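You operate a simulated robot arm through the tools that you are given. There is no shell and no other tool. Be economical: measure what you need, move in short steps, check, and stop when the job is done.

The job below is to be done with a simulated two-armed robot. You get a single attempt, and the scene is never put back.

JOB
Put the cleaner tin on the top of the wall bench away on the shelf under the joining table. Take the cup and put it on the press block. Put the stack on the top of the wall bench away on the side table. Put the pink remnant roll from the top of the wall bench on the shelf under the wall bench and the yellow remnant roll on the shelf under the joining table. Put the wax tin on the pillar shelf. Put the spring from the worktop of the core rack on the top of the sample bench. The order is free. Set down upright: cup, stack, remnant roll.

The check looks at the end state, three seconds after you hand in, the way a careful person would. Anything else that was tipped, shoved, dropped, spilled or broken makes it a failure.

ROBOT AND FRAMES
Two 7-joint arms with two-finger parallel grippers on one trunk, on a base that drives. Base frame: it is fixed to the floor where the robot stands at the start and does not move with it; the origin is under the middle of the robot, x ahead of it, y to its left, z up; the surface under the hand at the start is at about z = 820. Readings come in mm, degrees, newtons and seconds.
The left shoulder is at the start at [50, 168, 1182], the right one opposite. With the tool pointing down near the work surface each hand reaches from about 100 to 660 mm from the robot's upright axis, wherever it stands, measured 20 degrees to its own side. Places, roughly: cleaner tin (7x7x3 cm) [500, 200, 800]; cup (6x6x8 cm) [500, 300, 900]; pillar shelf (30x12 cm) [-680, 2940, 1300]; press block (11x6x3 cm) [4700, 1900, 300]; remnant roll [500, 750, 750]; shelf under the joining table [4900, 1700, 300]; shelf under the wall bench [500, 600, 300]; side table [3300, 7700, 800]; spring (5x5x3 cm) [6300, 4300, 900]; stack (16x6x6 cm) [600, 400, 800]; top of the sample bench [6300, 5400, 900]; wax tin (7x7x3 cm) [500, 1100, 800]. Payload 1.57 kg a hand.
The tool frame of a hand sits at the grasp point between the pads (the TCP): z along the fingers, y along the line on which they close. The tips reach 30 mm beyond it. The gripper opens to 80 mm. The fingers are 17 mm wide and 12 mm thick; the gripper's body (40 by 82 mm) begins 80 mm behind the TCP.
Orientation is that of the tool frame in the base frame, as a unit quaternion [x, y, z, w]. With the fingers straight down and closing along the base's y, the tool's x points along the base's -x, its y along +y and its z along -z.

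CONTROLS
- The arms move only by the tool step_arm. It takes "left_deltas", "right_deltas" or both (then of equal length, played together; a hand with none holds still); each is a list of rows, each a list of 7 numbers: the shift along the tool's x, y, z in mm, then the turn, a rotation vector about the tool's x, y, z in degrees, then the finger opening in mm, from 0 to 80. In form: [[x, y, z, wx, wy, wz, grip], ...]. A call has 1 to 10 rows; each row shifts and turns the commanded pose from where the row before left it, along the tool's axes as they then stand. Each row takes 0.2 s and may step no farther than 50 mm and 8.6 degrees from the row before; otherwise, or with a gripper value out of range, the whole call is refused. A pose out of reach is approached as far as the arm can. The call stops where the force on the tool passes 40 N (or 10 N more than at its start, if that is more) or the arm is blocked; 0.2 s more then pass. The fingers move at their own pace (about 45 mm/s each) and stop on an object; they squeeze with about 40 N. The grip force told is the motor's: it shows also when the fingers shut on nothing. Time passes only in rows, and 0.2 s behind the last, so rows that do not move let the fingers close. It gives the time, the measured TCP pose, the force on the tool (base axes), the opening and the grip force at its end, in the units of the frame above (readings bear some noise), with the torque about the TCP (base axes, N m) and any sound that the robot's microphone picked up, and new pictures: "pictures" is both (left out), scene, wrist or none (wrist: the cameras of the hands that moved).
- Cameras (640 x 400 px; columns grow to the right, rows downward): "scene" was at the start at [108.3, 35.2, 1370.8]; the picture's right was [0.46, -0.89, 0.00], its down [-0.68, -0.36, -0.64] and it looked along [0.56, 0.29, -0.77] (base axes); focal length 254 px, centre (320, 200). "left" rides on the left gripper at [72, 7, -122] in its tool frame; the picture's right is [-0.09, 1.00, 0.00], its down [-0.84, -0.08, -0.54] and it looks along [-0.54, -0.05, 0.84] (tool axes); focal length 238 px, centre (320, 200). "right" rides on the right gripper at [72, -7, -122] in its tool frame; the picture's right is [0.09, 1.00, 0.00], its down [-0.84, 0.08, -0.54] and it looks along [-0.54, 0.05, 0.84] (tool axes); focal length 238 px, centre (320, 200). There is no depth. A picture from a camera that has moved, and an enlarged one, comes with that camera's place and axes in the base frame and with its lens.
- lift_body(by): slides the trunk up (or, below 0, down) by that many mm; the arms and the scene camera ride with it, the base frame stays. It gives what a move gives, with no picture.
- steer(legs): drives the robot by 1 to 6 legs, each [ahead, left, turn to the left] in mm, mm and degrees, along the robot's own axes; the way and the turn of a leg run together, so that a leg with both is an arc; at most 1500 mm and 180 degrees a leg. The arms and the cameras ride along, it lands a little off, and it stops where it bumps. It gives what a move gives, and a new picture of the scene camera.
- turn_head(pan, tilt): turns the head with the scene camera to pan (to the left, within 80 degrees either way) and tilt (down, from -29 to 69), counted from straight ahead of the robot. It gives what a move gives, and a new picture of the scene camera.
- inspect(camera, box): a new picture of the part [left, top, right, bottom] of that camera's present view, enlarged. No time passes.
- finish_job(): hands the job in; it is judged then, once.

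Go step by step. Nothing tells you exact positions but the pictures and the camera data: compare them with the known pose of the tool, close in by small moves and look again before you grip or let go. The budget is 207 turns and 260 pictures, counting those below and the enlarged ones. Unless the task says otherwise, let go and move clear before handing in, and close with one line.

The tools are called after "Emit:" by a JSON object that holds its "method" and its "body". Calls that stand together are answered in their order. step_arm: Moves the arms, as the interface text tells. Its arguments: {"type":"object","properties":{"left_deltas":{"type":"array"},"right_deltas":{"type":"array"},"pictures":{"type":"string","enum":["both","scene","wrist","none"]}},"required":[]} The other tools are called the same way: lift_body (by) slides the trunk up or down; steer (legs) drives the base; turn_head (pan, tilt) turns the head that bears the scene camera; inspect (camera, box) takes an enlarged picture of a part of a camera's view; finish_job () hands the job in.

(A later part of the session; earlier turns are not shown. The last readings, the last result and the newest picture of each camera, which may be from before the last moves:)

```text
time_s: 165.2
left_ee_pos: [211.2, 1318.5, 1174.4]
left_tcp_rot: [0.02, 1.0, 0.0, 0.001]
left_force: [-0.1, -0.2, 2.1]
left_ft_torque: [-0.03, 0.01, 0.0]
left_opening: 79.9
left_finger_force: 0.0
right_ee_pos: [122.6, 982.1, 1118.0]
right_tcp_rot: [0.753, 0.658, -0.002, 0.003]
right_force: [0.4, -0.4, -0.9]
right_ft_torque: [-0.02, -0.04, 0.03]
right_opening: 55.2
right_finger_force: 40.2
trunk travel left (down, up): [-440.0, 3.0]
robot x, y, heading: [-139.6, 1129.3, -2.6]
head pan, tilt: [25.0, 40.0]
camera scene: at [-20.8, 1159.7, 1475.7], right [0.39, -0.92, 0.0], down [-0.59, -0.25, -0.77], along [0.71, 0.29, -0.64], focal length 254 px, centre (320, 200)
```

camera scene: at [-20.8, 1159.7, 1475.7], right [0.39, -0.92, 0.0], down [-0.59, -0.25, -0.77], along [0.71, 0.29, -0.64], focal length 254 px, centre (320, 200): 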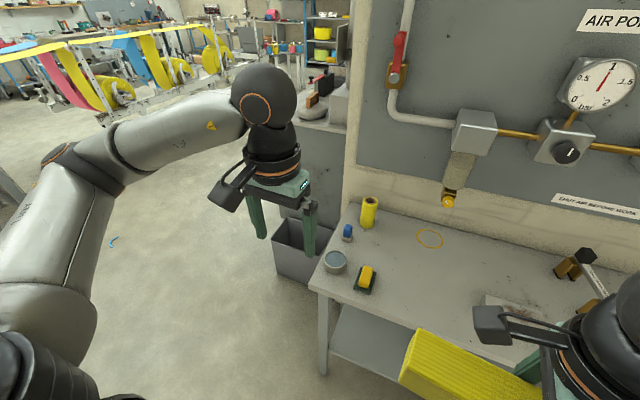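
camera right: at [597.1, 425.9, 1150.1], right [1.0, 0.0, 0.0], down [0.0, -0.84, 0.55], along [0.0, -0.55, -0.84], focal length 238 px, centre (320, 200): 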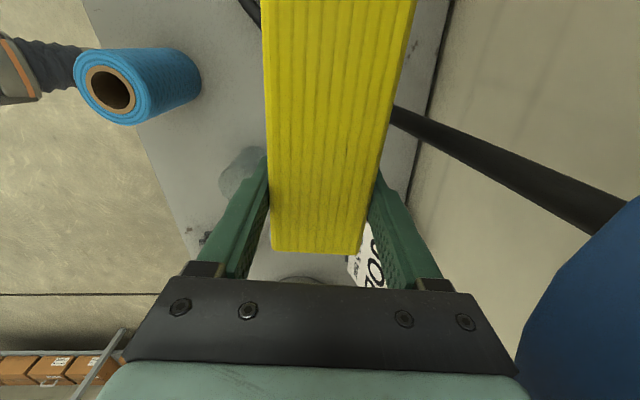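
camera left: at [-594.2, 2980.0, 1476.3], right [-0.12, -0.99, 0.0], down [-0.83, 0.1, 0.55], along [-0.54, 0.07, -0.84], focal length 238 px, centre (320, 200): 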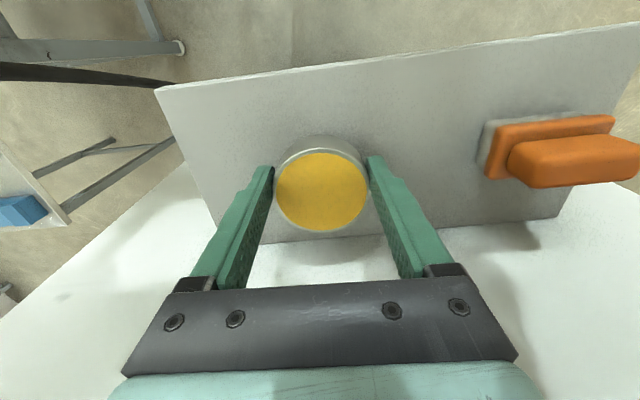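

The yellow roll is at about [645, 1250]. I'll drive up and pitch the left hand to 30° below level, so it can go in under the joining table later.

Emit:
{"method": "steer", "body": {"legs": [[140, -10, 2.6]]}}

Emit:
{"method": "step_arm", "body": {"left_deltas": [[0, 0, 0, 0, -8.5, 0, 80], [0, 0, 0, 0, -8.5, 0, 80], [0, 0, 0, 0, -8.5, 0, 80], [0, 0, 0, 0, -8.5, 0, 80], [0, 0, 0, 0, -8.5, 0, 80], [0, 0, 0, 0, -8.5, 0, 80], [0, 0, 0, 0, -8.5, 0, 80]], "pictures": "both"}}

```text
time_s: 166.5
left_ee_pos: [340.9, 1321.0, 1173.9]
left_tcp_rot: [-0.002, 1.0, -0.001, 0.002]
left_force: [-0.9, -0.3, 0.1]
left_ft_torque: [0.01, 0.04, 0.01]
left_opening: 79.9
left_finger_force: 0.0
right_ee_pos: [269.6, 981.0, 1119.3]
right_tcp_rot: [0.738, 0.675, -0.002, 0.002]
right_force: [0.0, 0.7, -1.4]
right_ft_torque: [-0.03, 0.08, 0.0]
right_opening: 55.2
right_finger_force: 39.8
trunk travel left (down, up): [-440.0, 3.0]
robot x, y, heading: [0.2, 1114.9, 0.5]
head pan, tilt: [25.0, 40.0]
camera scene: at [117.3, 1152.4, 1475.6], right [0.43, -0.91, 0.0], down [-0.58, -0.27, -0.77], along [0.69, 0.33, -0.64], focal length 254 px, centre (320, 200)
```

scene: 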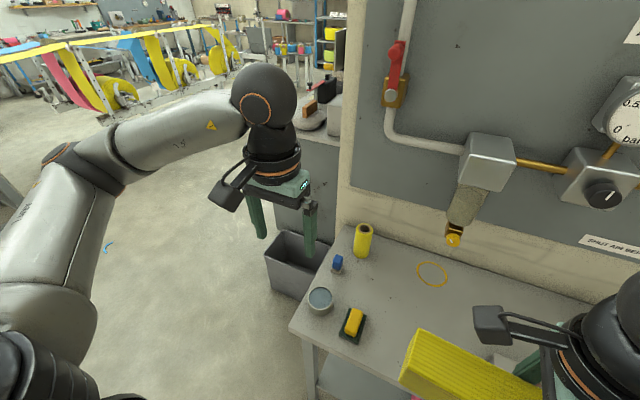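

```text
time_s: 168.1
left_ee_pos: [439.0, 1303.2, 1207.6]
left_tcp_rot: [-0.001, 0.867, 0.0, 0.499]
left_force: [-0.6, -0.4, 0.5]
left_ft_torque: [-0.01, 0.0, 0.0]
left_opening: 79.8
left_finger_force: 0.0
left hand out of reach, approached as far as the arm can: row 4, 5, 6, 7
right_ee_pos: [269.5, 980.4, 1118.8]
right_tcp_rot: [0.738, 0.674, -0.002, 0.002]
right_force: [0.5, 1.0, -0.8]
right_ft_torque: [-0.06, 0.0, 0.03]
right_opening: 55.2
right_finger_force: 40.2
trunk travel left (down, up): [-440.0, 3.0]
robot x, y, heading: [-1.5, 1117.4, 0.0]
head pan, tilt: [25.0, 40.0]
camera scene: at [116.4, 1152.5, 1475.7], right [0.43, -0.91, 0.0], down [-0.58, -0.27, -0.77], along [0.69, 0.33, -0.64], focal length 254 px, centre (320, 200)
camera left: at [296.9, 1307.7, 1207.7], right [0.04, 1.0, 0.08], down [-0.05, -0.08, 1.0], along [1.0, -0.05, 0.04], focal length 238 px, centre (320, 200)
```

scene: 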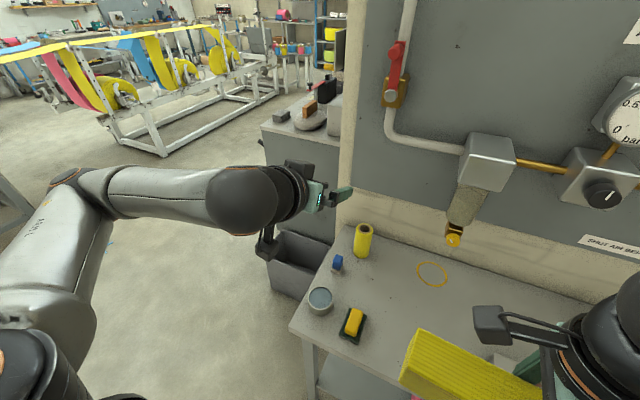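
left: 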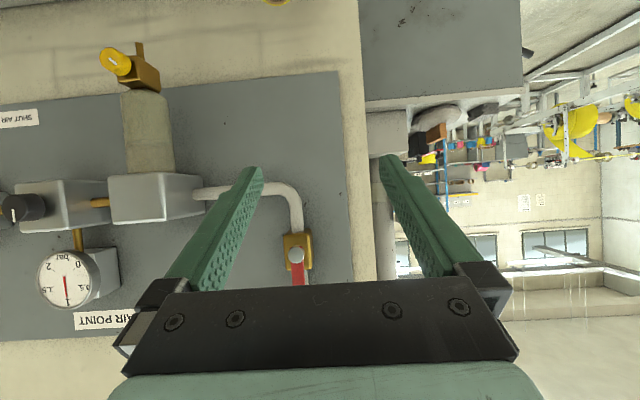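

The pitch is right. I'll move it to the pre-grasp spot short of the roll.

Emit:
{"method": "step_arm", "body": {"left_deltas": [[12, -10, 40, 0, 0, 0, 80], [12, -10, 40, 0, 0, 0, 80], [12, -10, 40, 0, 0, 0, 80], [12, -10, 40, 0, 0, 0, 80], [12, -10, 40, 0, 0, 0, 80], [12, -10, 40, 0, 0, 0, 80]], "pictures": "both"}}

```text
time_s: 169.5
left_ee_pos: [610.8, 1244.1, 1023.4]
left_tcp_rot: [-0.002, 0.867, 0.0, 0.498]
left_force: [0.6, 0.5, 1.0]
left_ft_torque: [-0.01, -0.01, 0.02]
left_opening: 80.0
left_finger_force: 0.0
right_ee_pos: [269.6, 981.2, 1118.8]
right_tcp_rot: [0.738, 0.675, -0.001, 0.001]
right_force: [0.4, -0.3, -0.9]
right_ft_torque: [-0.03, 0.06, 0.0]
right_opening: 55.2
right_finger_force: 40.2
trunk travel left (down, up): [-440.0, 3.0]
robot x, y, heading: [-4.7, 1118.3, 0.3]
head pan, tilt: [25.0, 40.0]
camera scene: at [116.9, 1151.9, 1475.7], right [0.43, -0.91, 0.0], down [-0.58, -0.27, -0.77], along [0.69, 0.33, -0.64], focal length 254 px, centre (320, 200)
camera left: at [469.5, 1249.1, 1023.6], right [0.04, 1.0, 0.08], down [-0.05, -0.08, 1.0], along [1.0, -0.05, 0.04], focal length 238 px, centre (320, 200)
```

scene: 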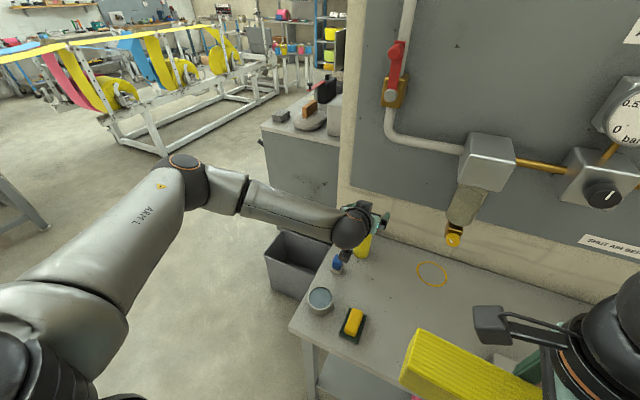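
left: 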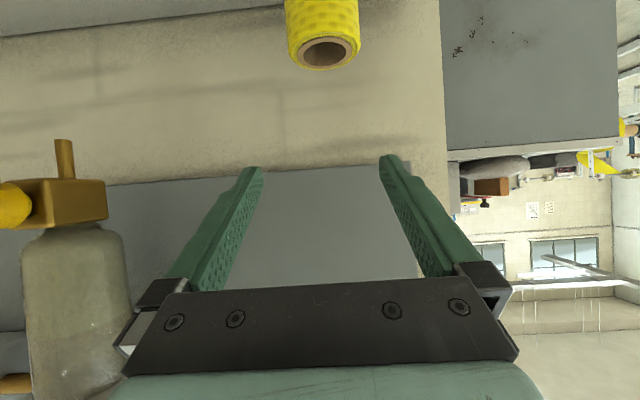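

The roll is at [638, 1253], top z ≈ 932. I'll come down behind it and look again.

Emit:
{"method": "step_arm", "body": {"left_deltas": [[33, 3, -12, 0, 0, 0, 80], [33, 3, -12, 0, 0, 0, 80], [33, 3, -11, 0, 0, 0, 80], [0, 0, 0, 0, 0, 0, 80]], "pictures": "wrist"}}

Emit:
{"method": "inspect", "body": {"camera": "scene", "box": [280, 180, 480, 340]}}

```text
time_s: 170.5
left_ee_pos: [533.1, 1233.8, 968.9]
left_tcp_rot: [-0.003, 0.868, 0.003, 0.496]
left_force: [-0.6, -0.3, -0.4]
left_ft_torque: [0.01, -0.03, -0.05]
left_opening: 79.7
left_finger_force: 0.1
left hand out of reach, approached as far as the arm can: row 2, 3
right_ee_pos: [268.0, 981.7, 1118.3]
right_tcp_rot: [0.738, 0.675, -0.002, 0.002]
right_force: [-0.2, -0.7, -1.3]
right_ft_torque: [-0.03, -0.05, 0.01]
right_opening: 55.3
right_finger_force: 40.2
trunk travel left (down, up): [-440.0, 3.0]
robot x, y, heading: [2.6, 1116.5, 0.4]
head pan, tilt: [25.0, 40.0]
camera left: at [391.9, 1237.0, 969.0], right [0.04, 1.0, 0.08], down [-0.04, -0.08, 1.0], along [1.0, -0.04, 0.04], focal length 238 px, centre (320, 200)
```

left: 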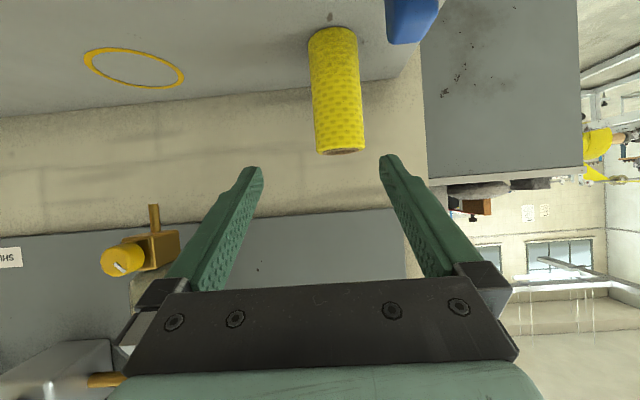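

```text
2.50 times, centred on (380, 260) of scene
camera zoom: at [116.3, 1152.7, 1475.7], right [0.43, -0.91, 0.0], down [-0.58, -0.27, -0.77], along [0.69, 0.33, -0.64], focal length 636 px, centre (170, 50)
```

zoom: 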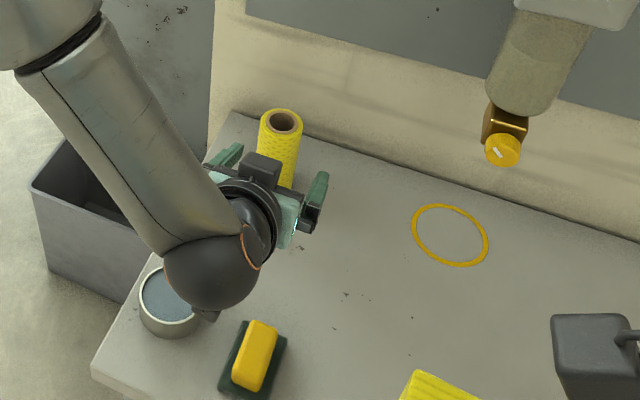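

The reach is tight with the trunk high, so I'll lower the trunk 40 mm. Then I'll shift sideways and slide onto the roll.

Emit:
{"method": "lift_body", "body": {"by": -40}}

Emit:
{"method": "step_arm", "body": {"left_deltas": [[0, 9, 0, 0, 0, 0, 80], [0, 9, 0, 0, 0, 0, 80], [-5, 0, 15, 0, 0, 0, 80], [-5, 0, 15, 0, 0, 0, 80]], "pictures": "wrist"}}

```text
time_s: 171.3
left_ee_pos: [534.0, 1232.9, 930.0]
left_tcp_rot: [-0.003, 0.869, 0.003, 0.495]
left_force: [-0.1, 0.3, 0.2]
left_ft_torque: [-0.01, -0.01, -0.02]
left_opening: 80.1
left_finger_force: 0.1
right_ee_pos: [267.0, 981.3, 1079.5]
right_tcp_rot: [0.738, 0.675, -0.001, 0.003]
right_force: [0.4, -1.1, 0.8]
right_ft_torque: [-0.01, -0.03, 0.02]
right_opening: 55.6
right_finger_force: 40.1
trunk travel left (down, up): [-400.0, 43.0]
robot x, y, heading: [-0.9, 1112.4, 0.1]
head pan, tilt: [25.0, 40.0]
```

```text
time_s: 172.3
left_ee_pos: [566.8, 1242.9, 927.9]
left_tcp_rot: [-0.004, 0.869, 0.005, 0.494]
left_force: [-1.1, -0.8, -0.3]
left_ft_torque: [-0.04, -0.01, 0.0]
left_opening: 80.2
left_finger_force: 0.1
left hand out of reach, approached as far as the arm can: row 1, 2
right_ee_pos: [269.0, 981.7, 1078.4]
right_tcp_rot: [0.738, 0.675, 0.0, 0.002]
right_force: [0.5, 0.2, -0.9]
right_ft_torque: [-0.01, 0.0, -0.02]
right_opening: 55.2
right_finger_force: 39.8
trunk travel left (down, up): [-400.0, 43.0]
robot x, y, heading: [0.1, 1116.6, 0.1]
head pan, tilt: [25.0, 40.0]
camera left: at [425.1, 1246.3, 928.1], right [0.04, 1.0, 0.08], down [-0.04, -0.08, 1.0], along [1.0, -0.04, 0.04], focal length 238 px, centre (320, 200)
```

left: 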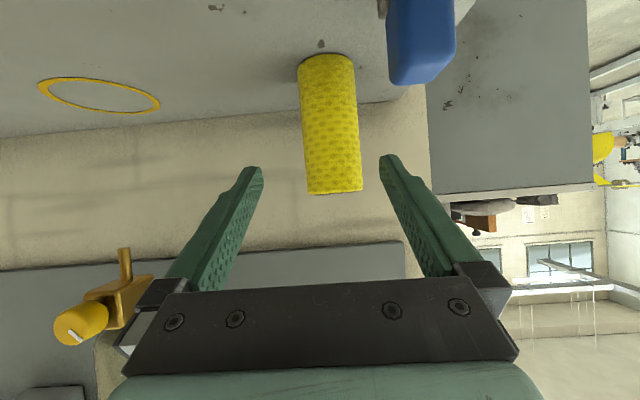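

The roll is about 9 mm left of centre. I'll slide the rest of the way with a small side shift.

Emit:
{"method": "step_arm", "body": {"left_deltas": [[-1, 4, 15, 0, 0, 0, 80], [-1, 4, 15, 0, 0, 0, 80], [-2, 1, 22, 0, 0, 0, 80], [-2, 0, 24, 0, 0, 0, 80]], "pictures": "both"}}

```text
time_s: 173.3
left_ee_pos: [637.0, 1251.7, 894.8]
left_tcp_rot: [-0.004, 0.869, 0.004, 0.495]
left_force: [-0.3, -0.1, -0.2]
left_ft_torque: [0.0, 0.0, -0.02]
left_opening: 80.1
left_finger_force: 0.0
left hand out of reach, approached as far as the arm can: row 2
right_ee_pos: [268.7, 980.2, 1080.1]
right_tcp_rot: [0.738, 0.675, -0.001, 0.002]
right_force: [-0.1, -0.3, -1.0]
right_ft_torque: [-0.07, -0.01, 0.01]
right_opening: 55.4
right_finger_force: 39.5
trunk travel left (down, up): [-400.0, 43.0]
robot x, y, heading: [-0.5, 1118.3, 0.3]
head pan, tilt: [25.0, 40.0]
camera scene: at [116.5, 1152.4, 1435.7], right [0.43, -0.91, 0.0], down [-0.58, -0.27, -0.77], along [0.69, 0.33, -0.64], focal length 254 px, centre (320, 200)
camera left: at [494.4, 1254.1, 896.3], right [0.04, 1.0, 0.08], down [-0.04, -0.08, 1.0], along [1.0, -0.04, 0.03], focal length 238 px, centre (320, 200)
```

scene: 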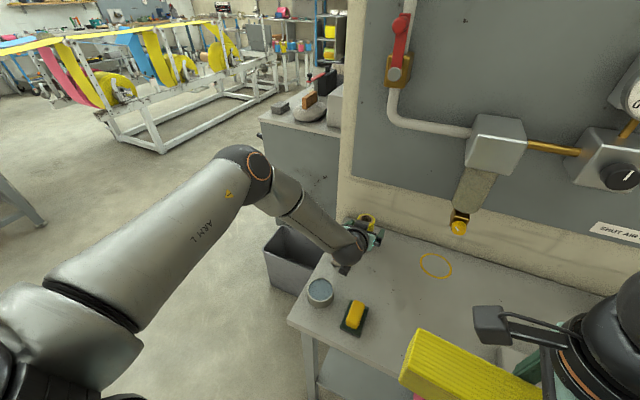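
left: 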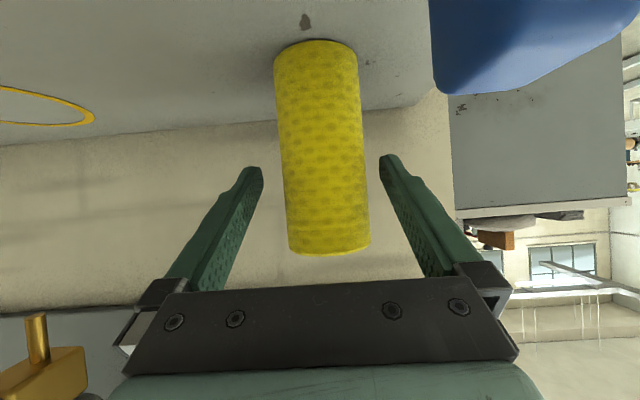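

The roll stands between the fingers, centre about x 643. I'll nudge 6 mm ahead and close.

Emit:
{"method": "step_arm", "body": {"left_deltas": [[-3, 0, 5, 0, 0, 0, 80], [0, 0, 0, 0, 0, 0, 20], [0, 0, 0, 0, 0, 0, 20], [0, 0, 0, 0, 0, 0, 20], [0, 0, 0, 0, 0, 0, 20], [0, 0, 0, 0, 0, 0, 20]], "pictures": "wrist"}}

Emit:
{"method": "step_arm", "body": {"left_deltas": [[-2, 0, -1, 0, 0, 0, 20], [-4, 0, -2, 0, 0, 0, 20], [-5, 0, -3, 0, 0, 0, 20], [-5, 0, -3, 0, 0, 0, 20]], "pictures": "wrist"}}

```text
time_s: 174.7
left_ee_pos: [640.8, 1249.6, 894.7]
left_tcp_rot: [-0.004, 0.869, 0.004, 0.495]
left_force: [-0.1, 0.3, -0.2]
left_ft_torque: [-0.01, -0.03, -0.01]
left_opening: 48.8
left_finger_force: 40.5
right_ee_pos: [268.2, 980.5, 1078.6]
right_tcp_rot: [0.738, 0.675, -0.001, 0.002]
right_force: [-0.3, -0.4, -0.8]
right_ft_torque: [-0.04, 0.01, 0.02]
right_opening: 55.3
right_finger_force: 39.9
trunk travel left (down, up): [-400.0, 43.0]
robot x, y, heading: [-4.3, 1117.1, 0.2]
head pan, tilt: [25.0, 40.0]
camera left: at [499.7, 1253.8, 895.2], right [0.04, 1.0, 0.08], down [-0.04, -0.08, 1.0], along [1.0, -0.04, 0.04], focal length 238 px, centre (320, 200)
```

left: 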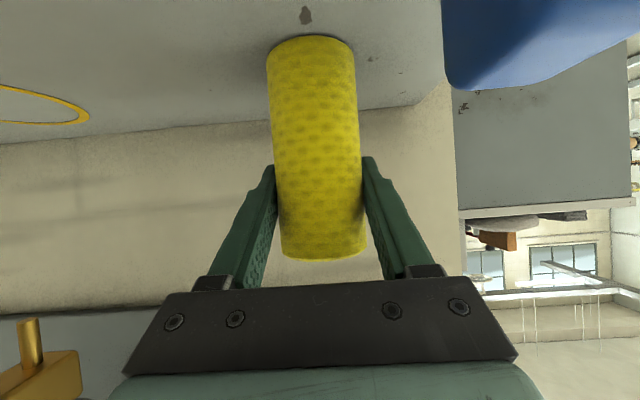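

```text
time_s: 175.7
left_ee_pos: [641.7, 1250.0, 914.9]
left_tcp_rot: [-0.003, 0.869, 0.003, 0.495]
left_force: [0.1, 0.0, -1.1]
left_ft_torque: [-0.01, -0.01, -0.02]
left_opening: 48.8
left_finger_force: 40.5
right_ee_pos: [268.0, 980.6, 1080.2]
right_tcp_rot: [0.738, 0.675, -0.001, 0.002]
right_force: [-0.5, -0.6, -0.1]
right_ft_torque: [-0.03, -0.02, -0.01]
right_opening: 55.4
right_finger_force: 39.9
trunk travel left (down, up): [-400.0, 43.0]
robot x, y, heading: [1.7, 1119.4, 0.4]
head pan, tilt: [25.0, 40.0]
camera left: at [500.9, 1253.9, 914.7], right [0.04, 1.0, 0.08], down [-0.04, -0.08, 1.0], along [1.0, -0.04, 0.04], focal length 238 px, centre (320, 200)
```

left: 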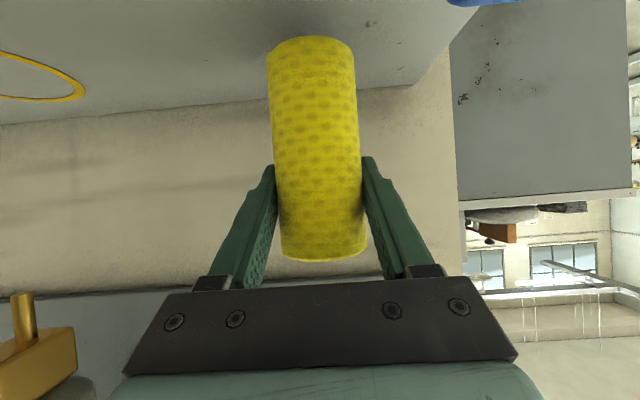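

The yellow roll is held. I'll lift it slowly to clear the bench things.

Emit:
{"method": "step_arm", "body": {"left_deltas": [[-6, 0, -3.5, 0, 0, 0, 20], [-9, 0, -5, 0, 0, 0, 20], [-9, 0, -5, 0, 0, 0, 20], [-9, 0, -5, 0, 0, 0, 20], [-9, 0, -5, 0, 0, 0, 20], [-9, 0, -5, 0, 0, 0, 20], [-9, 0, -5, 0, 0, 0, 20], [-9, 0, -5, 0, 0, 0, 20], [-6, 0, -3.5, 0, 0, 0, 20]], "pictures": "none"}}

Emit:
{"method": "steer", "body": {"legs": [[-500, 0, 0], [0, 1500, 0], [0, 350, 0], [900, 0, 0]]}}

Emit:
{"method": "turn_head", "body": {"pan": -10, "tilt": 20}}

```text
time_s: 177.7
left_ee_pos: [644.6, 1248.7, 1002.0]
left_tcp_rot: [-0.003, 0.869, 0.002, 0.495]
left_force: [-0.7, 0.2, -1.0]
left_ft_torque: [0.0, -0.02, 0.02]
left_opening: 48.6
left_finger_force: 40.0
right_ee_pos: [267.9, 980.9, 1080.0]
right_tcp_rot: [0.738, 0.675, -0.001, 0.002]
right_force: [0.2, 0.6, -1.5]
right_ft_torque: [0.01, 0.01, -0.04]
right_opening: 55.3
right_finger_force: 40.1
trunk travel left (down, up): [-400.0, 43.0]
robot x, y, heading: [-5.7, 1115.9, 0.2]
head pan, tilt: [25.0, 40.0]
```

```text
time_s: 192.2
left_ee_pos: [128.2, 2675.9, 999.7]
left_tcp_rot: [-0.009, 0.869, 0.006, 0.494]
left_force: [-0.7, 0.0, -1.7]
left_ft_torque: [-0.01, -0.03, 0.01]
left_opening: 48.7
left_finger_force: 40.0
right_ee_pos: [-243.0, 2401.1, 1079.1]
right_tcp_rot: [0.734, 0.679, -0.002, 0.002]
right_force: [-0.6, 0.7, -0.3]
right_ft_torque: [-0.04, -0.03, 0.02]
right_opening: 55.5
right_finger_force: 40.0
trunk travel left (down, up): [-400.0, 43.0]
robot x, y, heading: [-515.6, 2535.7, 0.6]
head pan, tilt: [25.0, 40.0]
stopped in leg 2: the robot was blocked; the commanded pose is now the measured one
camera scene: at [-397.9, 2571.3, 1435.7], right [0.44, -0.9, 0.0], down [-0.58, -0.28, -0.77], along [0.69, 0.33, -0.64], focal length 254 px, centre (320, 200)
```

scene: 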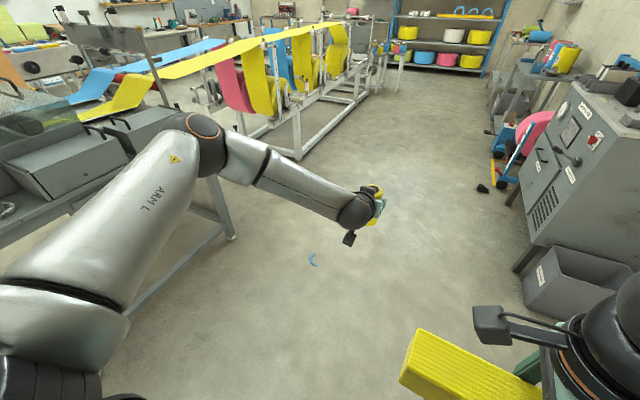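

```text
time_s: 193.2
left_ee_pos: [128.7, 2674.8, 1000.2]
left_tcp_rot: [-0.01, 0.869, 0.007, 0.495]
left_force: [0.2, 0.0, -1.3]
left_ft_torque: [-0.02, 0.02, 0.0]
left_opening: 48.8
left_finger_force: 39.7
right_ee_pos: [-243.7, 2401.5, 1079.2]
right_tcp_rot: [0.734, 0.679, -0.002, 0.003]
right_force: [-0.1, 0.1, -0.5]
right_ft_torque: [-0.02, 0.0, -0.01]
right_opening: 55.1
right_finger_force: 40.0
trunk travel left (down, up): [-400.0, 43.0]
robot x, y, heading: [-517.5, 2537.5, 1.0]
head pan, tilt: [-10.0, 20.0]
camera scene: at [-382.5, 2519.6, 1467.1], right [-0.16, -0.99, 0.0], down [-0.34, 0.05, -0.94], along [0.93, -0.15, -0.34], focal length 254 px, centre (320, 200)
```

scene: 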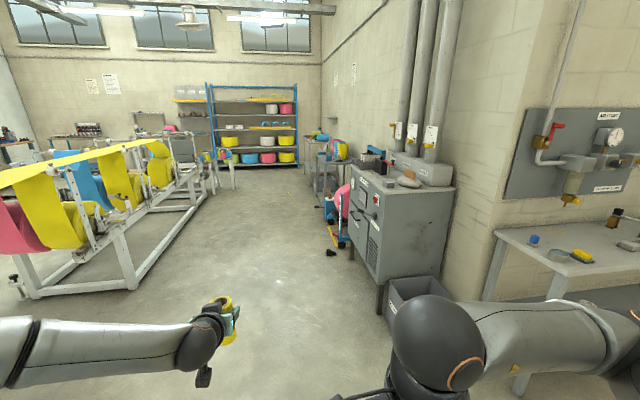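

The robot bumped the pillar on its left side. I'll check that the shelf things there still stand.

Emit:
{"method": "turn_head", "body": {"pan": 80, "tilt": 10}}

Emit:
{"method": "steer", "body": {"legs": [[400, 0, 0]]}}

```text
time_s: 194.8
left_ee_pos: [128.4, 2675.6, 1000.4]
left_tcp_rot: [-0.011, 0.869, 0.008, 0.495]
left_force: [-0.4, 0.0, -1.5]
left_ft_torque: [0.04, -0.03, 0.02]
left_opening: 48.7
left_finger_force: 39.7
right_ee_pos: [-242.9, 2401.5, 1079.1]
right_tcp_rot: [0.734, 0.679, -0.002, 0.003]
right_force: [0.7, -0.1, -0.8]
right_ft_torque: [0.0, -0.02, 0.03]
right_opening: 55.4
right_finger_force: 39.6
trunk travel left (down, up): [-400.0, 43.0]
robot x, y, heading: [-517.9, 2537.0, 1.1]
head pan, tilt: [80.0, 10.0]
camera scene: at [-459.7, 2626.1, 1483.4], right [0.99, -0.16, 0.0], down [-0.03, -0.17, -0.98], along [0.16, 0.97, -0.17], focal length 254 px, centre (320, 200)
```

scene: 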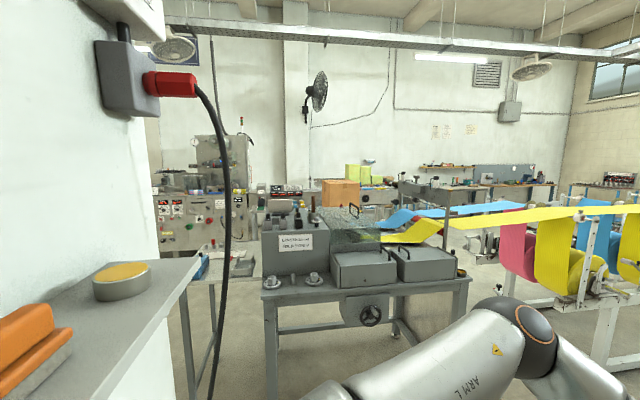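

```text
time_s: 197.3
left_ee_pos: [534.0, 2676.1, 1000.1]
left_tcp_rot: [-0.006, 0.869, 0.005, 0.494]
left_force: [0.1, -0.2, -0.9]
left_ft_torque: [0.0, 0.01, -0.04]
left_opening: 48.7
left_finger_force: 39.9
right_ee_pos: [159.2, 2403.8, 1078.7]
right_tcp_rot: [0.736, 0.677, -0.003, 0.002]
right_force: [1.0, 0.2, -0.4]
right_ft_torque: [-0.02, 0.02, 0.03]
right_opening: 55.4
right_finger_force: 39.7
trunk travel left (down, up): [-400.0, 43.0]
robot x, y, heading: [-108.1, 2539.0, 0.6]
head pan, tilt: [80.0, 10.0]
camera scene: at [-54.9, 2630.4, 1483.4], right [0.99, -0.17, 0.0], down [-0.03, -0.17, -0.98], along [0.16, 0.97, -0.17], focal length 254 px, centre (320, 200)
```

scene: 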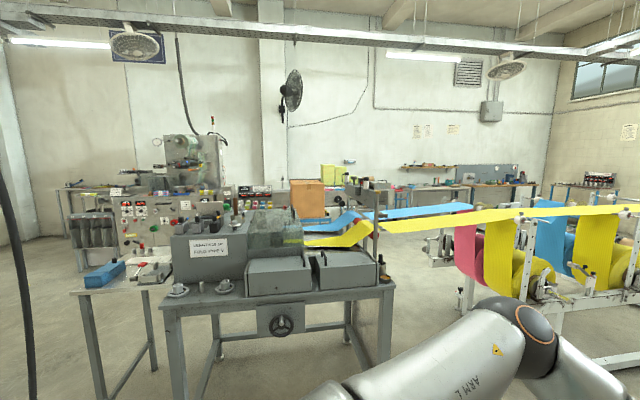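

The wax tin and stamp are untouched. I'll move into the aisle and drive along +x.

Emit:
{"method": "steer", "body": {"legs": [[300, 280, -0.6], [1500, 0, 0], [900, 0, 0]]}}

Emit:
{"method": "turn_head", "body": {"pan": -25, "tilt": 22}}

```text
time_s: 211.9
left_ee_pos: [3258.3, 2887.2, 1000.2]
left_tcp_rot: [0.013, 0.869, -0.006, 0.495]
left_force: [0.0, 0.4, -0.5]
left_ft_torque: [-0.01, -0.03, 0.02]
left_opening: 48.5
left_finger_force: 40.1
right_ee_pos: [2873.7, 2633.1, 1078.9]
right_tcp_rot: [0.751, 0.66, -0.002, 0.003]
right_force: [-1.2, 0.1, -1.0]
right_ft_torque: [-0.05, 0.02, 0.03]
right_opening: 55.4
right_finger_force: 39.5
trunk travel left (down, up): [-400.0, 43.0]
robot x, y, heading: [2607.7, 2777.0, -2.2]
head pan, tilt: [80.0, 10.0]
camera scene: at [2669.3, 2867.8, 1483.4], right [0.98, -0.21, 0.0], down [-0.04, -0.17, -0.98], along [0.21, 0.96, -0.17], focal length 254 px, centre (320, 200)
```

scene: 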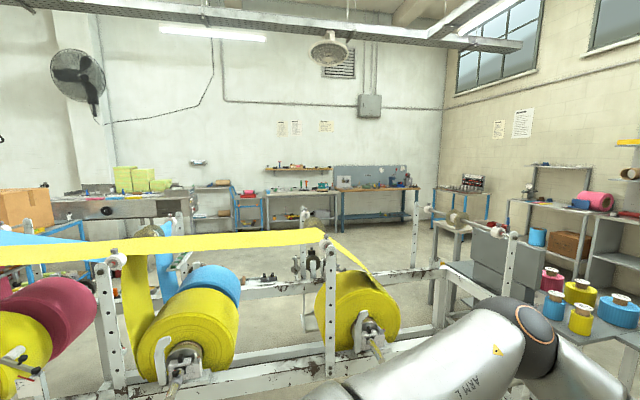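

```text
time_s: 213.7
left_ee_pos: [3258.8, 2886.9, 1000.9]
left_tcp_rot: [0.013, 0.868, -0.006, 0.496]
left_force: [0.3, -0.1, -2.0]
left_ft_torque: [0.02, -0.01, 0.02]
left_opening: 48.5
left_finger_force: 40.4
right_ee_pos: [2874.4, 2632.1, 1079.5]
right_tcp_rot: [0.751, 0.66, -0.002, 0.003]
right_force: [-0.5, 0.3, -0.2]
right_ft_torque: [-0.01, -0.01, -0.02]
right_opening: 55.4
right_finger_force: 40.2
trunk travel left (down, up): [-400.0, 43.0]
robot x, y, heading: [2609.1, 2776.4, -1.9]
head pan, tilt: [-25.0, 22.0]
camera scene: at [2732.2, 2734.7, 1463.9], right [-0.45, -0.89, 0.0], down [-0.33, 0.17, -0.93], along [0.83, -0.42, -0.37], focal length 254 px, centre (320, 200)
```

scene: 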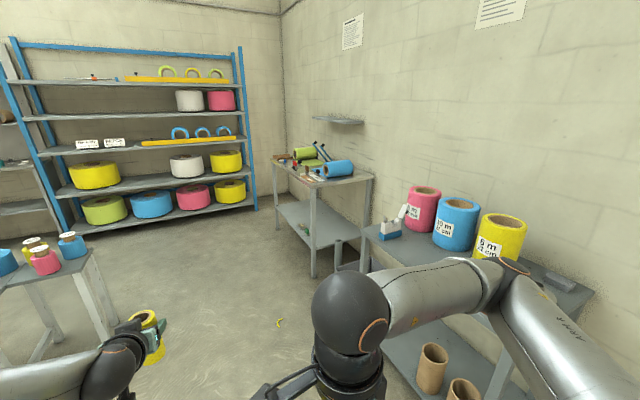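

The joining table is ahead on the right (x 4300–5150, front edge y ≈ 2040), with the press block on its low shelf at about [4722, 1891]. I'll drive there and turn to face it.

Emit:
{"method": "steer", "body": {"legs": [[0, -130, 1.9], [1500, 0, 0], [640, 170, 0], [0, 0, -90]]}}

Emit:
{"method": "turn_head", "body": {"pan": 0, "tilt": 35}}

```text
time_s: 229.7
left_ee_pos: [4864.9, 2161.0, 1001.0]
left_tcp_rot: [0.624, 0.604, -0.355, 0.346]
left_force: [-0.5, 0.5, -1.3]
left_ft_torque: [0.01, -0.02, 0.02]
left_opening: 48.3
left_finger_force: 40.2
right_ee_pos: [4612.9, 2549.8, 1079.0]
right_tcp_rot: [0.998, -0.065, -0.003, 0.0]
right_force: [0.8, -0.9, -1.1]
right_ft_torque: [-0.01, 0.05, -0.03]
right_opening: 55.3
right_finger_force: 39.9
trunk travel left (down, up): [-400.0, 43.0]
robot x, y, heading: [4761.0, 2813.0, -92.4]
head pan, tilt: [-25.0, 22.0]
camera scene: at [4716.4, 2689.4, 1463.9], right [-0.89, 0.46, 0.0], down [0.17, 0.33, -0.93], along [-0.42, -0.82, -0.37], focal length 254 px, centre (320, 200)
```

scene: 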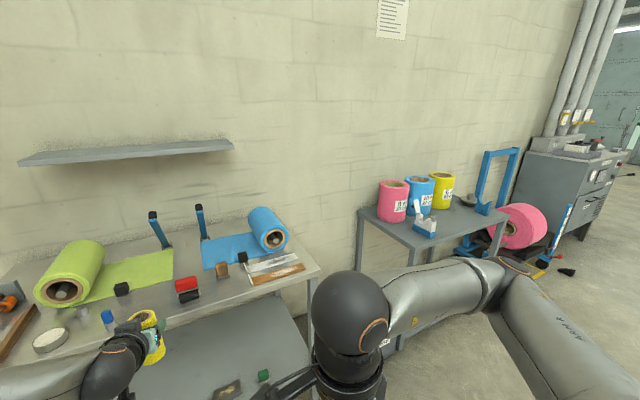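

```text
time_s: 230.6
left_ee_pos: [4865.9, 2161.5, 1000.3]
left_tcp_rot: [0.624, 0.605, -0.354, 0.346]
left_force: [0.6, -0.2, -1.3]
left_ft_torque: [-0.02, -0.02, -0.02]
left_opening: 48.3
left_finger_force: 39.8
right_ee_pos: [4613.2, 2548.4, 1080.2]
right_tcp_rot: [0.998, -0.065, -0.002, 0.001]
right_force: [0.1, 0.0, -1.2]
right_ft_torque: [0.0, 0.03, 0.01]
right_opening: 55.4
right_finger_force: 39.9
trunk travel left (down, up): [-400.0, 43.0]
robot x, y, heading: [4758.1, 2816.5, -92.3]
head pan, tilt: [0.0, 35.0]
camera scene: at [4755.5, 2683.9, 1443.3], right [-1.0, 0.04, 0.0], down [0.02, 0.57, -0.82], along [-0.03, -0.82, -0.57], focal length 254 px, centre (320, 200)
```

scene: 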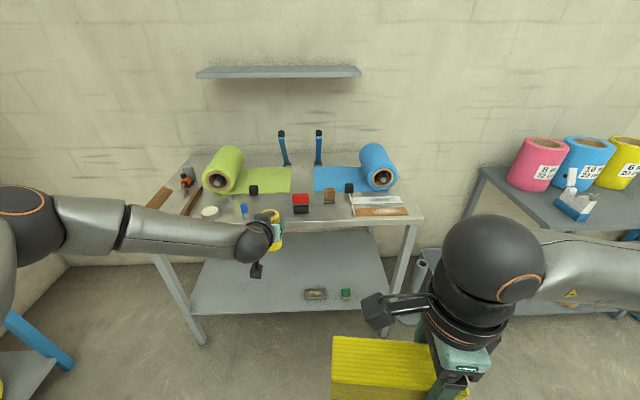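

The shelf shows two small things: a brownish block and a green one. I'll zoom in.

Emit:
{"method": "inspect", "body": {"camera": "scene", "box": [180, 220, 420, 340]}}

Emit:
{"method": "inspect", "body": {"camera": "scene", "box": [290, 275, 370, 315]}}

```text
2.67 times, centred on (300, 280) of scene
camera zoom: at [4755.5, 2683.9, 1443.3], right [-1.0, 0.04, 0.0], down [0.02, 0.57, -0.82], along [-0.03, -0.82, -0.57], focal length 679 px, centre (373, -13)
```

zoom: 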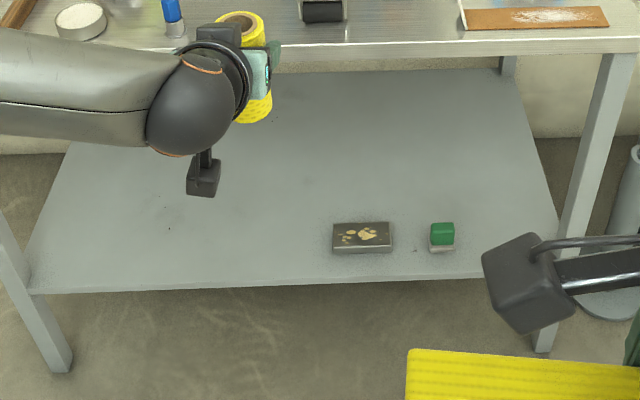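

```text
8.00 times, centred on (330, 295) of scene
camera zoom: at [4755.5, 2683.9, 1443.3], right [-1.0, 0.04, 0.0], down [0.02, 0.57, -0.82], along [-0.03, -0.82, -0.57], focal length 2036 px, centre (240, -560)
```

zoom: 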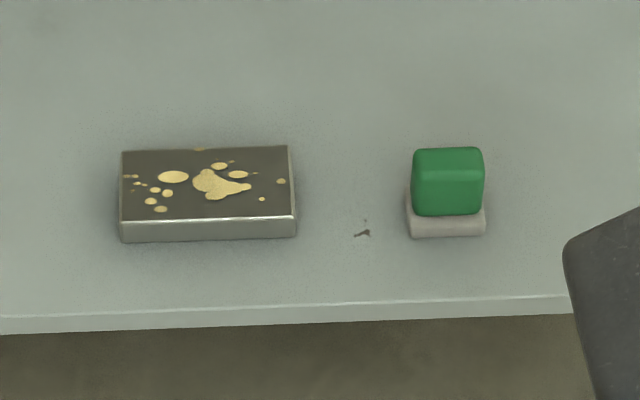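

The block's centre is near [4747, 1912]; the shelf front edge is at y ≈ 1974. I'll set the roll left of it, near x 4950. I'll line up, then lower the trunk.

Emit:
{"method": "steer", "body": {"legs": [[-60, 90, 2.3]]}}

Emit:
{"method": "lift_body", "body": {"by": -395}}

Emit:
{"method": "step_arm", "body": {"left_deltas": [[13, 0, 7.5, 0, 0, 0, 20], [13, 0, 7.5, 0, 0, 0, 20], [13, 0, 7.5, 0, 0, 0, 20], [13, 0, 7.5, 0, 0, 0, 20], [13, 0, 7.5, 0, 0, 0, 20], [13, 0, 7.5, 0, 0, 0, 20], [13, 0, 7.5, 0, 0, 0, 20], [13, 0, 7.5, 0, 0, 0, 20], [13, 0, 7.5, 0, 0, 0, 20], [0, 0, 0, 0, 0, 0, 20]], "pictures": "both"}}

```text
time_s: 232.1
left_ee_pos: [4979.3, 2223.2, 1000.4]
left_tcp_rot: [0.612, 0.616, -0.349, 0.352]
left_force: [0.9, -1.3, 0.1]
left_ft_torque: [0.03, 0.01, 0.01]
left_opening: 48.2
left_finger_force: 40.6
right_ee_pos: [4712.5, 2601.0, 1078.5]
right_tcp_rot: [0.999, -0.047, -0.003, 0.001]
right_force: [-0.5, -0.9, -0.2]
right_ft_torque: [-0.01, 0.07, -0.01]
right_opening: 55.4
right_finger_force: 39.7
trunk travel left (down, up): [-400.0, 43.0]
robot x, y, heading: [4848.3, 2867.8, -90.4]
head pan, tilt: [0.0, 35.0]
camera scene: at [4850.2, 2741.6, 1443.3], right [-1.0, 0.0, 0.0], down [0.0, 0.57, -0.82], along [0.0, -0.82, -0.57], focal length 254 px, centre (320, 200)
```

scene: 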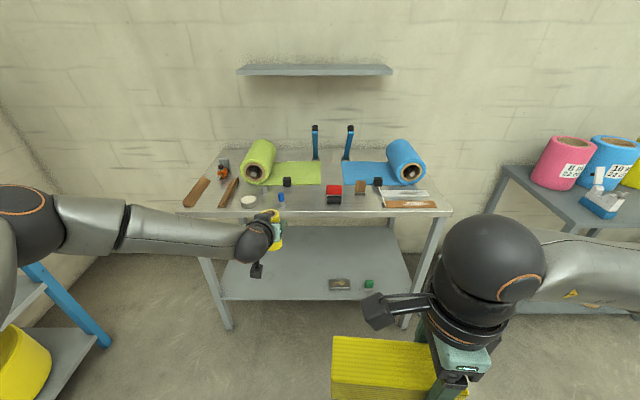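

```text
time_s: 235.8
left_ee_pos: [4980.5, 2223.6, 606.1]
left_tcp_rot: [0.612, 0.616, -0.348, 0.353]
left_force: [0.1, -0.2, -0.7]
left_ft_torque: [0.0, 0.02, 0.02]
left_opening: 48.2
left_finger_force: 40.5
right_ee_pos: [4713.1, 2600.8, 684.3]
right_tcp_rot: [0.999, -0.046, -0.003, 0.001]
right_force: [-0.1, 0.5, -0.8]
right_ft_torque: [0.01, 0.02, 0.0]
right_opening: 55.0
right_finger_force: 40.0
trunk travel left (down, up): [-5.0, 438.0]
robot x, y, heading: [4848.4, 2871.3, -90.0]
head pan, tilt: [0.0, 35.0]
```

```text
time_s: 238.0
left_ee_pos: [4978.2, 2226.3, 479.7]
left_tcp_rot: [0.613, 0.619, -0.343, 0.352]
left_force: [-0.5, 0.1, -0.5]
left_ft_torque: [-0.01, 0.0, 0.05]
left_opening: 47.9
left_finger_force: 40.1
left hand out of reach, approached as far as the arm can: row 9
right_ee_pos: [4713.2, 2600.1, 683.8]
right_tcp_rot: [0.999, -0.047, -0.004, 0.001]
right_force: [-0.2, -0.8, -1.4]
right_ft_torque: [0.02, 0.04, 0.01]
right_opening: 55.5
right_finger_force: 40.1
trunk travel left (down, up): [-5.0, 438.0]
robot x, y, heading: [4849.8, 2867.3, -90.3]
head pan, tilt: [0.0, 35.0]
camera scene: at [4849.7, 2741.3, 1048.3], right [-1.0, 0.0, 0.0], down [0.0, 0.57, -0.82], along [0.0, -0.82, -0.57], focal length 254 px, centre (320, 200)
camera left: at [4983.2, 2367.2, 481.5], right [1.0, -0.04, 0.09], down [-0.08, 0.03, 1.0], along [-0.04, -1.0, 0.03], focal length 238 px, centre (320, 200)
```

scene: 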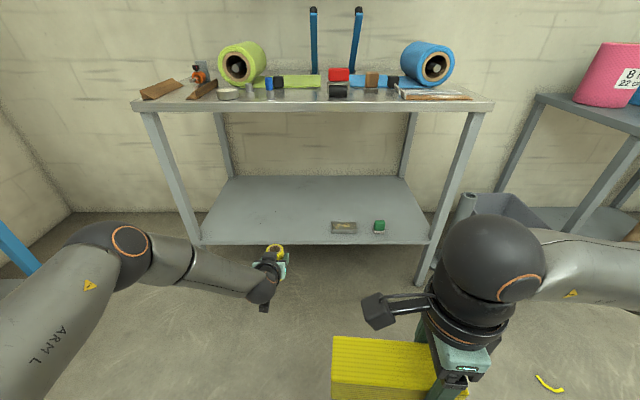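
left: 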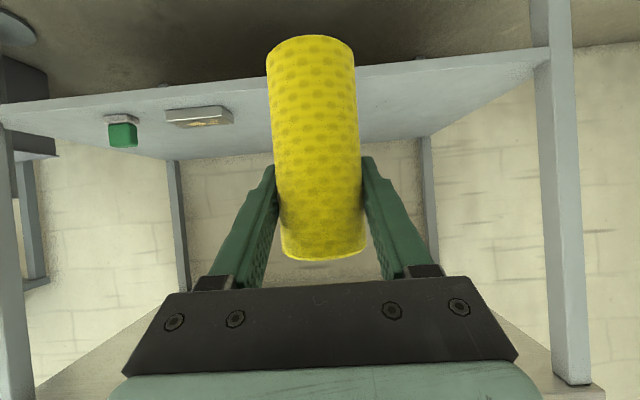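

The roll's bottom is at about z 405, above the shelf. I'll drive forward to bring it over the shelf.

Emit:
{"method": "steer", "body": {"legs": [[360, 0, 0]]}}

Emit:
{"method": "inspect", "body": {"camera": "left", "box": [0, 0, 640, 400]}}

```text
time_s: 240.3
left_ee_pos: [4975.2, 1868.1, 479.0]
left_tcp_rot: [0.615, 0.617, -0.343, 0.35]
left_force: [-0.3, 0.2, -0.6]
left_ft_torque: [0.01, 0.03, -0.02]
left_opening: 48.0
left_finger_force: 39.8
right_ee_pos: [4710.5, 2242.5, 683.5]
right_tcp_rot: [0.999, -0.049, -0.004, 0.0]
right_force: [0.4, 0.6, 0.4]
right_ft_torque: [-0.01, 0.03, -0.01]
right_opening: 55.3
right_finger_force: 40.1
trunk travel left (down, up): [-5.0, 438.0]
robot x, y, heading: [4850.4, 2508.3, -90.2]
head pan, tilt: [0.0, 35.0]
camera scene: at [4848.0, 2382.4, 1048.3], right [-1.0, 0.01, 0.0], down [0.0, 0.57, -0.82], along [0.0, -0.82, -0.57], focal length 254 px, centre (320, 200)
```

scene: 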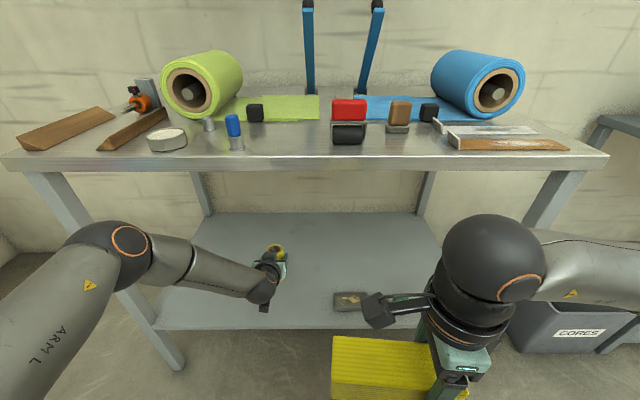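

```text
1.00 times, centred on (320, 200) of left (not enlarged: the box is as wide or as high as the picture)
camera zoom: at [4980.0, 2007.6, 481.6], right [1.0, -0.04, 0.09], down [-0.08, 0.03, 1.0], along [-0.04, -1.0, 0.03], focal length 238 px, centre (320, 200)
```

zoom: 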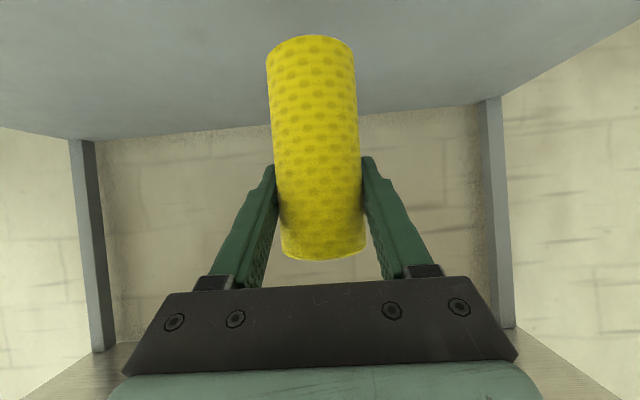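

The roll is over the shelf. I'll lower 75 mm, then feel for contact.

Emit:
{"method": "step_arm", "body": {"left_deltas": [[9, 0, 5, 0, 0, 0, 20], [9, 0, 5, 0, 0, 0, 20], [9, 0, 5, 0, 0, 0, 20], [9, 0, 5, 0, 0, 0, 20], [9, 0, 5, 0, 0, 0, 20], [9, 0, 5, 0, 0, 0, 20], [9, 0, 5, 0, 0, 0, 20], [0, 0, 0, 0, 0, 0, 20]], "pictures": "both"}}

```text
time_s: 242.2
left_ee_pos: [4965.9, 1871.7, 454.0]
left_tcp_rot: [0.615, 0.62, -0.338, 0.35]
left_force: [-1.2, -0.2, -2.4]
left_ft_torque: [0.0, -0.02, -0.01]
left_opening: 48.2
left_finger_force: 40.2
left hand out of reach, approached as far as the arm can: row 2, 3, 5, 6, 7
right_ee_pos: [4710.7, 2241.9, 684.0]
right_tcp_rot: [0.999, -0.049, -0.002, 0.001]
right_force: [-0.8, -0.2, -0.9]
right_ft_torque: [-0.01, 0.0, 0.02]
right_opening: 55.1
right_finger_force: 39.8
trunk travel left (down, up): [-5.0, 438.0]
robot x, y, heading: [4847.9, 2510.9, -90.4]
head pan, tilt: [0.0, 35.0]
camera scene: at [4848.0, 2382.3, 1048.3], right [-1.0, 0.01, 0.0], down [0.0, 0.57, -0.82], along [0.0, -0.82, -0.57], focal length 254 px, centre (320, 200)
camera left: at [4971.2, 2012.2, 457.4], right [1.0, -0.04, 0.09], down [-0.09, 0.02, 1.0], along [-0.04, -1.0, 0.02], focal length 238 px, centre (320, 200)
```

scene: 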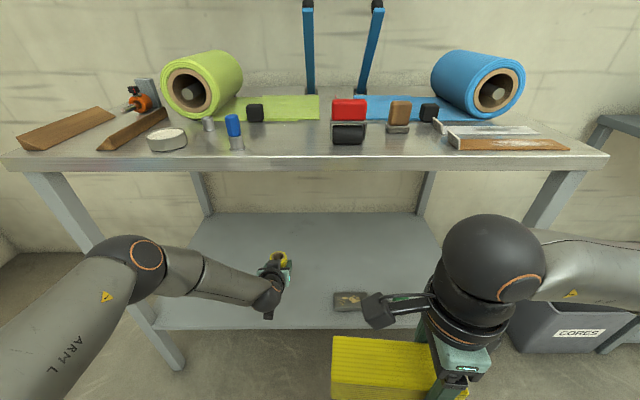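
left: 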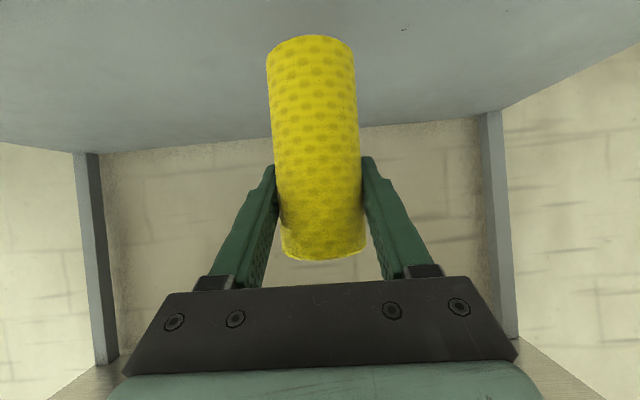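

The arm is at a limit that far out. I'll draw the hand 80 mm closer, drive up 80 mm, then lower again.

Emit:
{"method": "step_arm", "body": {"left_deltas": [[10, 0, -17, 0, 0, 0, 20], [10, 0, -17, 0, 0, 0, 20], [10, 0, -17, 0, 0, 0, 20], [10, 0, -17, 0, 0, 0, 20]], "pictures": "none"}}

Emit:
{"method": "steer", "body": {"legs": [[80, 0, 0]]}}

Emit:
{"method": "step_arm", "body": {"left_deltas": [[9, 0, 5, 0, 0, 0, 20], [9, 0, 5, 0, 0, 0, 20], [0, 0, 0, 0, 0, 0, 20]], "pictures": "none"}}

```text
time_s: 243.2
left_ee_pos: [4941.6, 1943.4, 469.4]
left_tcp_rot: [0.614, 0.619, -0.34, 0.352]
left_force: [-0.8, -0.2, -1.2]
left_ft_torque: [0.0, -0.03, 0.01]
left_opening: 48.0
left_finger_force: 39.9
left hand out of reach, approached as far as the arm can: row 1, 2, 3, 4
right_ee_pos: [4711.7, 2242.1, 684.8]
right_tcp_rot: [0.999, -0.049, -0.003, 0.001]
right_force: [0.2, -0.7, -0.8]
right_ft_torque: [0.02, 0.04, 0.0]
right_opening: 55.0
right_finger_force: 39.6
trunk travel left (down, up): [-5.0, 438.0]
robot x, y, heading: [4848.8, 2513.1, -90.3]
head pan, tilt: [0.0, 35.0]
```

```text
time_s: 244.2
left_ee_pos: [4941.7, 1863.8, 470.7]
left_tcp_rot: [0.614, 0.619, -0.341, 0.352]
left_force: [-0.3, -0.8, -1.9]
left_ft_torque: [-0.02, 0.0, 0.02]
left_opening: 47.9
left_finger_force: 40.1
right_ee_pos: [4709.7, 2164.4, 683.3]
right_tcp_rot: [0.999, -0.048, -0.002, 0.002]
right_force: [-0.3, 0.5, -1.1]
right_ft_torque: [-0.04, 0.04, 0.01]
right_opening: 55.5
right_finger_force: 40.2
trunk travel left (down, up): [-5.0, 438.0]
robot x, y, heading: [4846.9, 2433.3, -90.5]
head pan, tilt: [0.0, 35.0]
camera scene: at [4847.7, 2304.0, 1048.3], right [-1.0, 0.0, 0.0], down [0.0, 0.57, -0.82], along [0.0, -0.82, -0.57], focal length 254 px, centre (320, 200)
```

scene: 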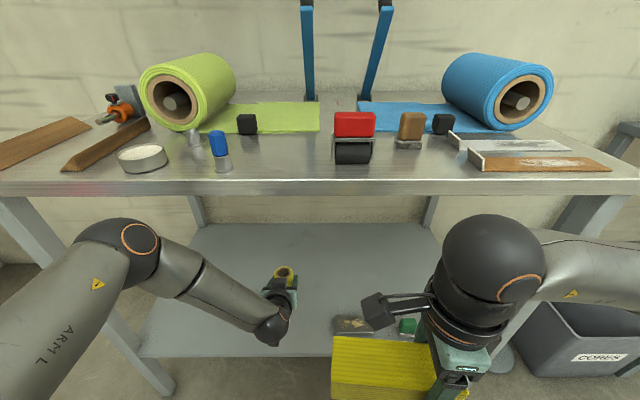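

```text
time_s: 245.0
left_ee_pos: [4937.9, 1863.5, 450.9]
left_tcp_rot: [0.614, 0.621, -0.337, 0.352]
left_force: [1.0, 0.0, -1.3]
left_ft_torque: [0.01, -0.01, 0.01]
left_opening: 47.7
left_finger_force: 39.8
left hand out of reach, approached as far as the arm can: row 2
right_ee_pos: [4711.1, 2164.2, 683.5]
right_tcp_rot: [0.999, -0.048, -0.002, 0.0]
right_force: [-0.4, 0.3, -0.6]
right_ft_torque: [0.04, 0.06, 0.02]
right_opening: 55.5
right_finger_force: 40.3
trunk travel left (down, up): [-5.0, 438.0]
robot x, y, heading: [4849.4, 2430.3, -90.0]
head pan, tilt: [0.0, 35.0]
```

Going closer made it worse, so it is a wrist limit. Yawing the hand inward, as with the pink roll, should free it.

Emit:
{"method": "step_arm", "body": {"left_deltas": [[0, 0, 0, 6.5, 0, 3.75, 20], [0, 0, 0, 6.5, 0, 3.75, 20], [0, 0, 0, 6.5, 0, 3.75, 20], [0, 0, 0, 6.5, 0, 3.75, 20]], "pictures": "none"}}

Emit:
{"method": "step_arm", "body": {"left_deltas": [[9, 0, 5, 0, 0, 0, 20], [9, 0, 5, 0, 0, 0, 20], [0, 0, 0, 0, 0, 0, 20]], "pictures": "wrist"}}

```text
time_s: 246.0
left_ee_pos: [4892.4, 1849.0, 479.8]
left_tcp_rot: [0.672, 0.569, -0.354, 0.316]
left_force: [0.1, 0.0, -1.6]
left_ft_torque: [0.03, -0.03, 0.01]
left_opening: 47.8
left_finger_force: 39.8
left hand out of reach, approached as far as the arm can: row 1, 2, 3, 4
right_ee_pos: [4709.3, 2165.6, 683.9]
right_tcp_rot: [0.999, -0.048, -0.002, 0.001]
right_force: [0.5, -0.4, -0.6]
right_ft_torque: [-0.02, 0.02, 0.02]
right_opening: 55.1
right_finger_force: 40.4
trunk travel left (down, up): [-5.0, 438.0]
robot x, y, heading: [4848.6, 2432.0, -90.3]
head pan, tilt: [0.0, 35.0]
```

```text
time_s: 246.8
left_ee_pos: [4888.6, 1848.1, 462.8]
left_tcp_rot: [0.672, 0.571, -0.35, 0.316]
left_force: [0.4, 0.0, -1.4]
left_ft_torque: [-0.02, 0.01, 0.0]
left_opening: 47.9
left_finger_force: 39.9
left hand out of reach, approached as far as the arm can: row 2
right_ee_pos: [4710.2, 2162.8, 684.8]
right_tcp_rot: [0.999, -0.049, -0.002, 0.0]
right_force: [0.7, 0.1, -0.1]
right_ft_torque: [-0.03, 0.04, 0.0]
right_opening: 55.2
right_finger_force: 40.0
trunk travel left (down, up): [-5.0, 438.0]
robot x, y, heading: [4844.8, 2434.3, -90.3]
head pan, tilt: [0.0, 35.0]
camera left: at [4915.7, 1985.8, 469.8], right [0.97, -0.2, 0.1], down [-0.1, 0.0, 0.99], along [-0.2, -0.98, -0.02], focal length 238 px, centre (320, 200)
```

left: 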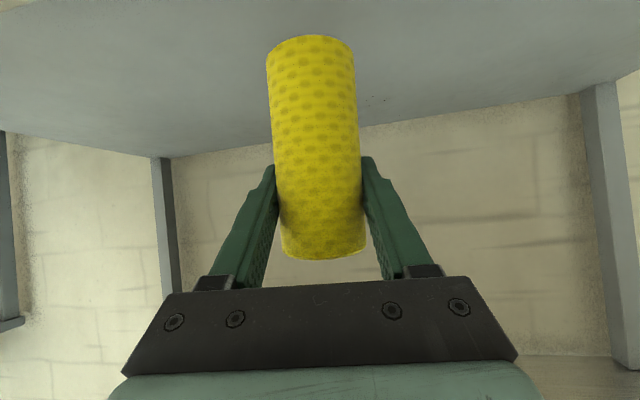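

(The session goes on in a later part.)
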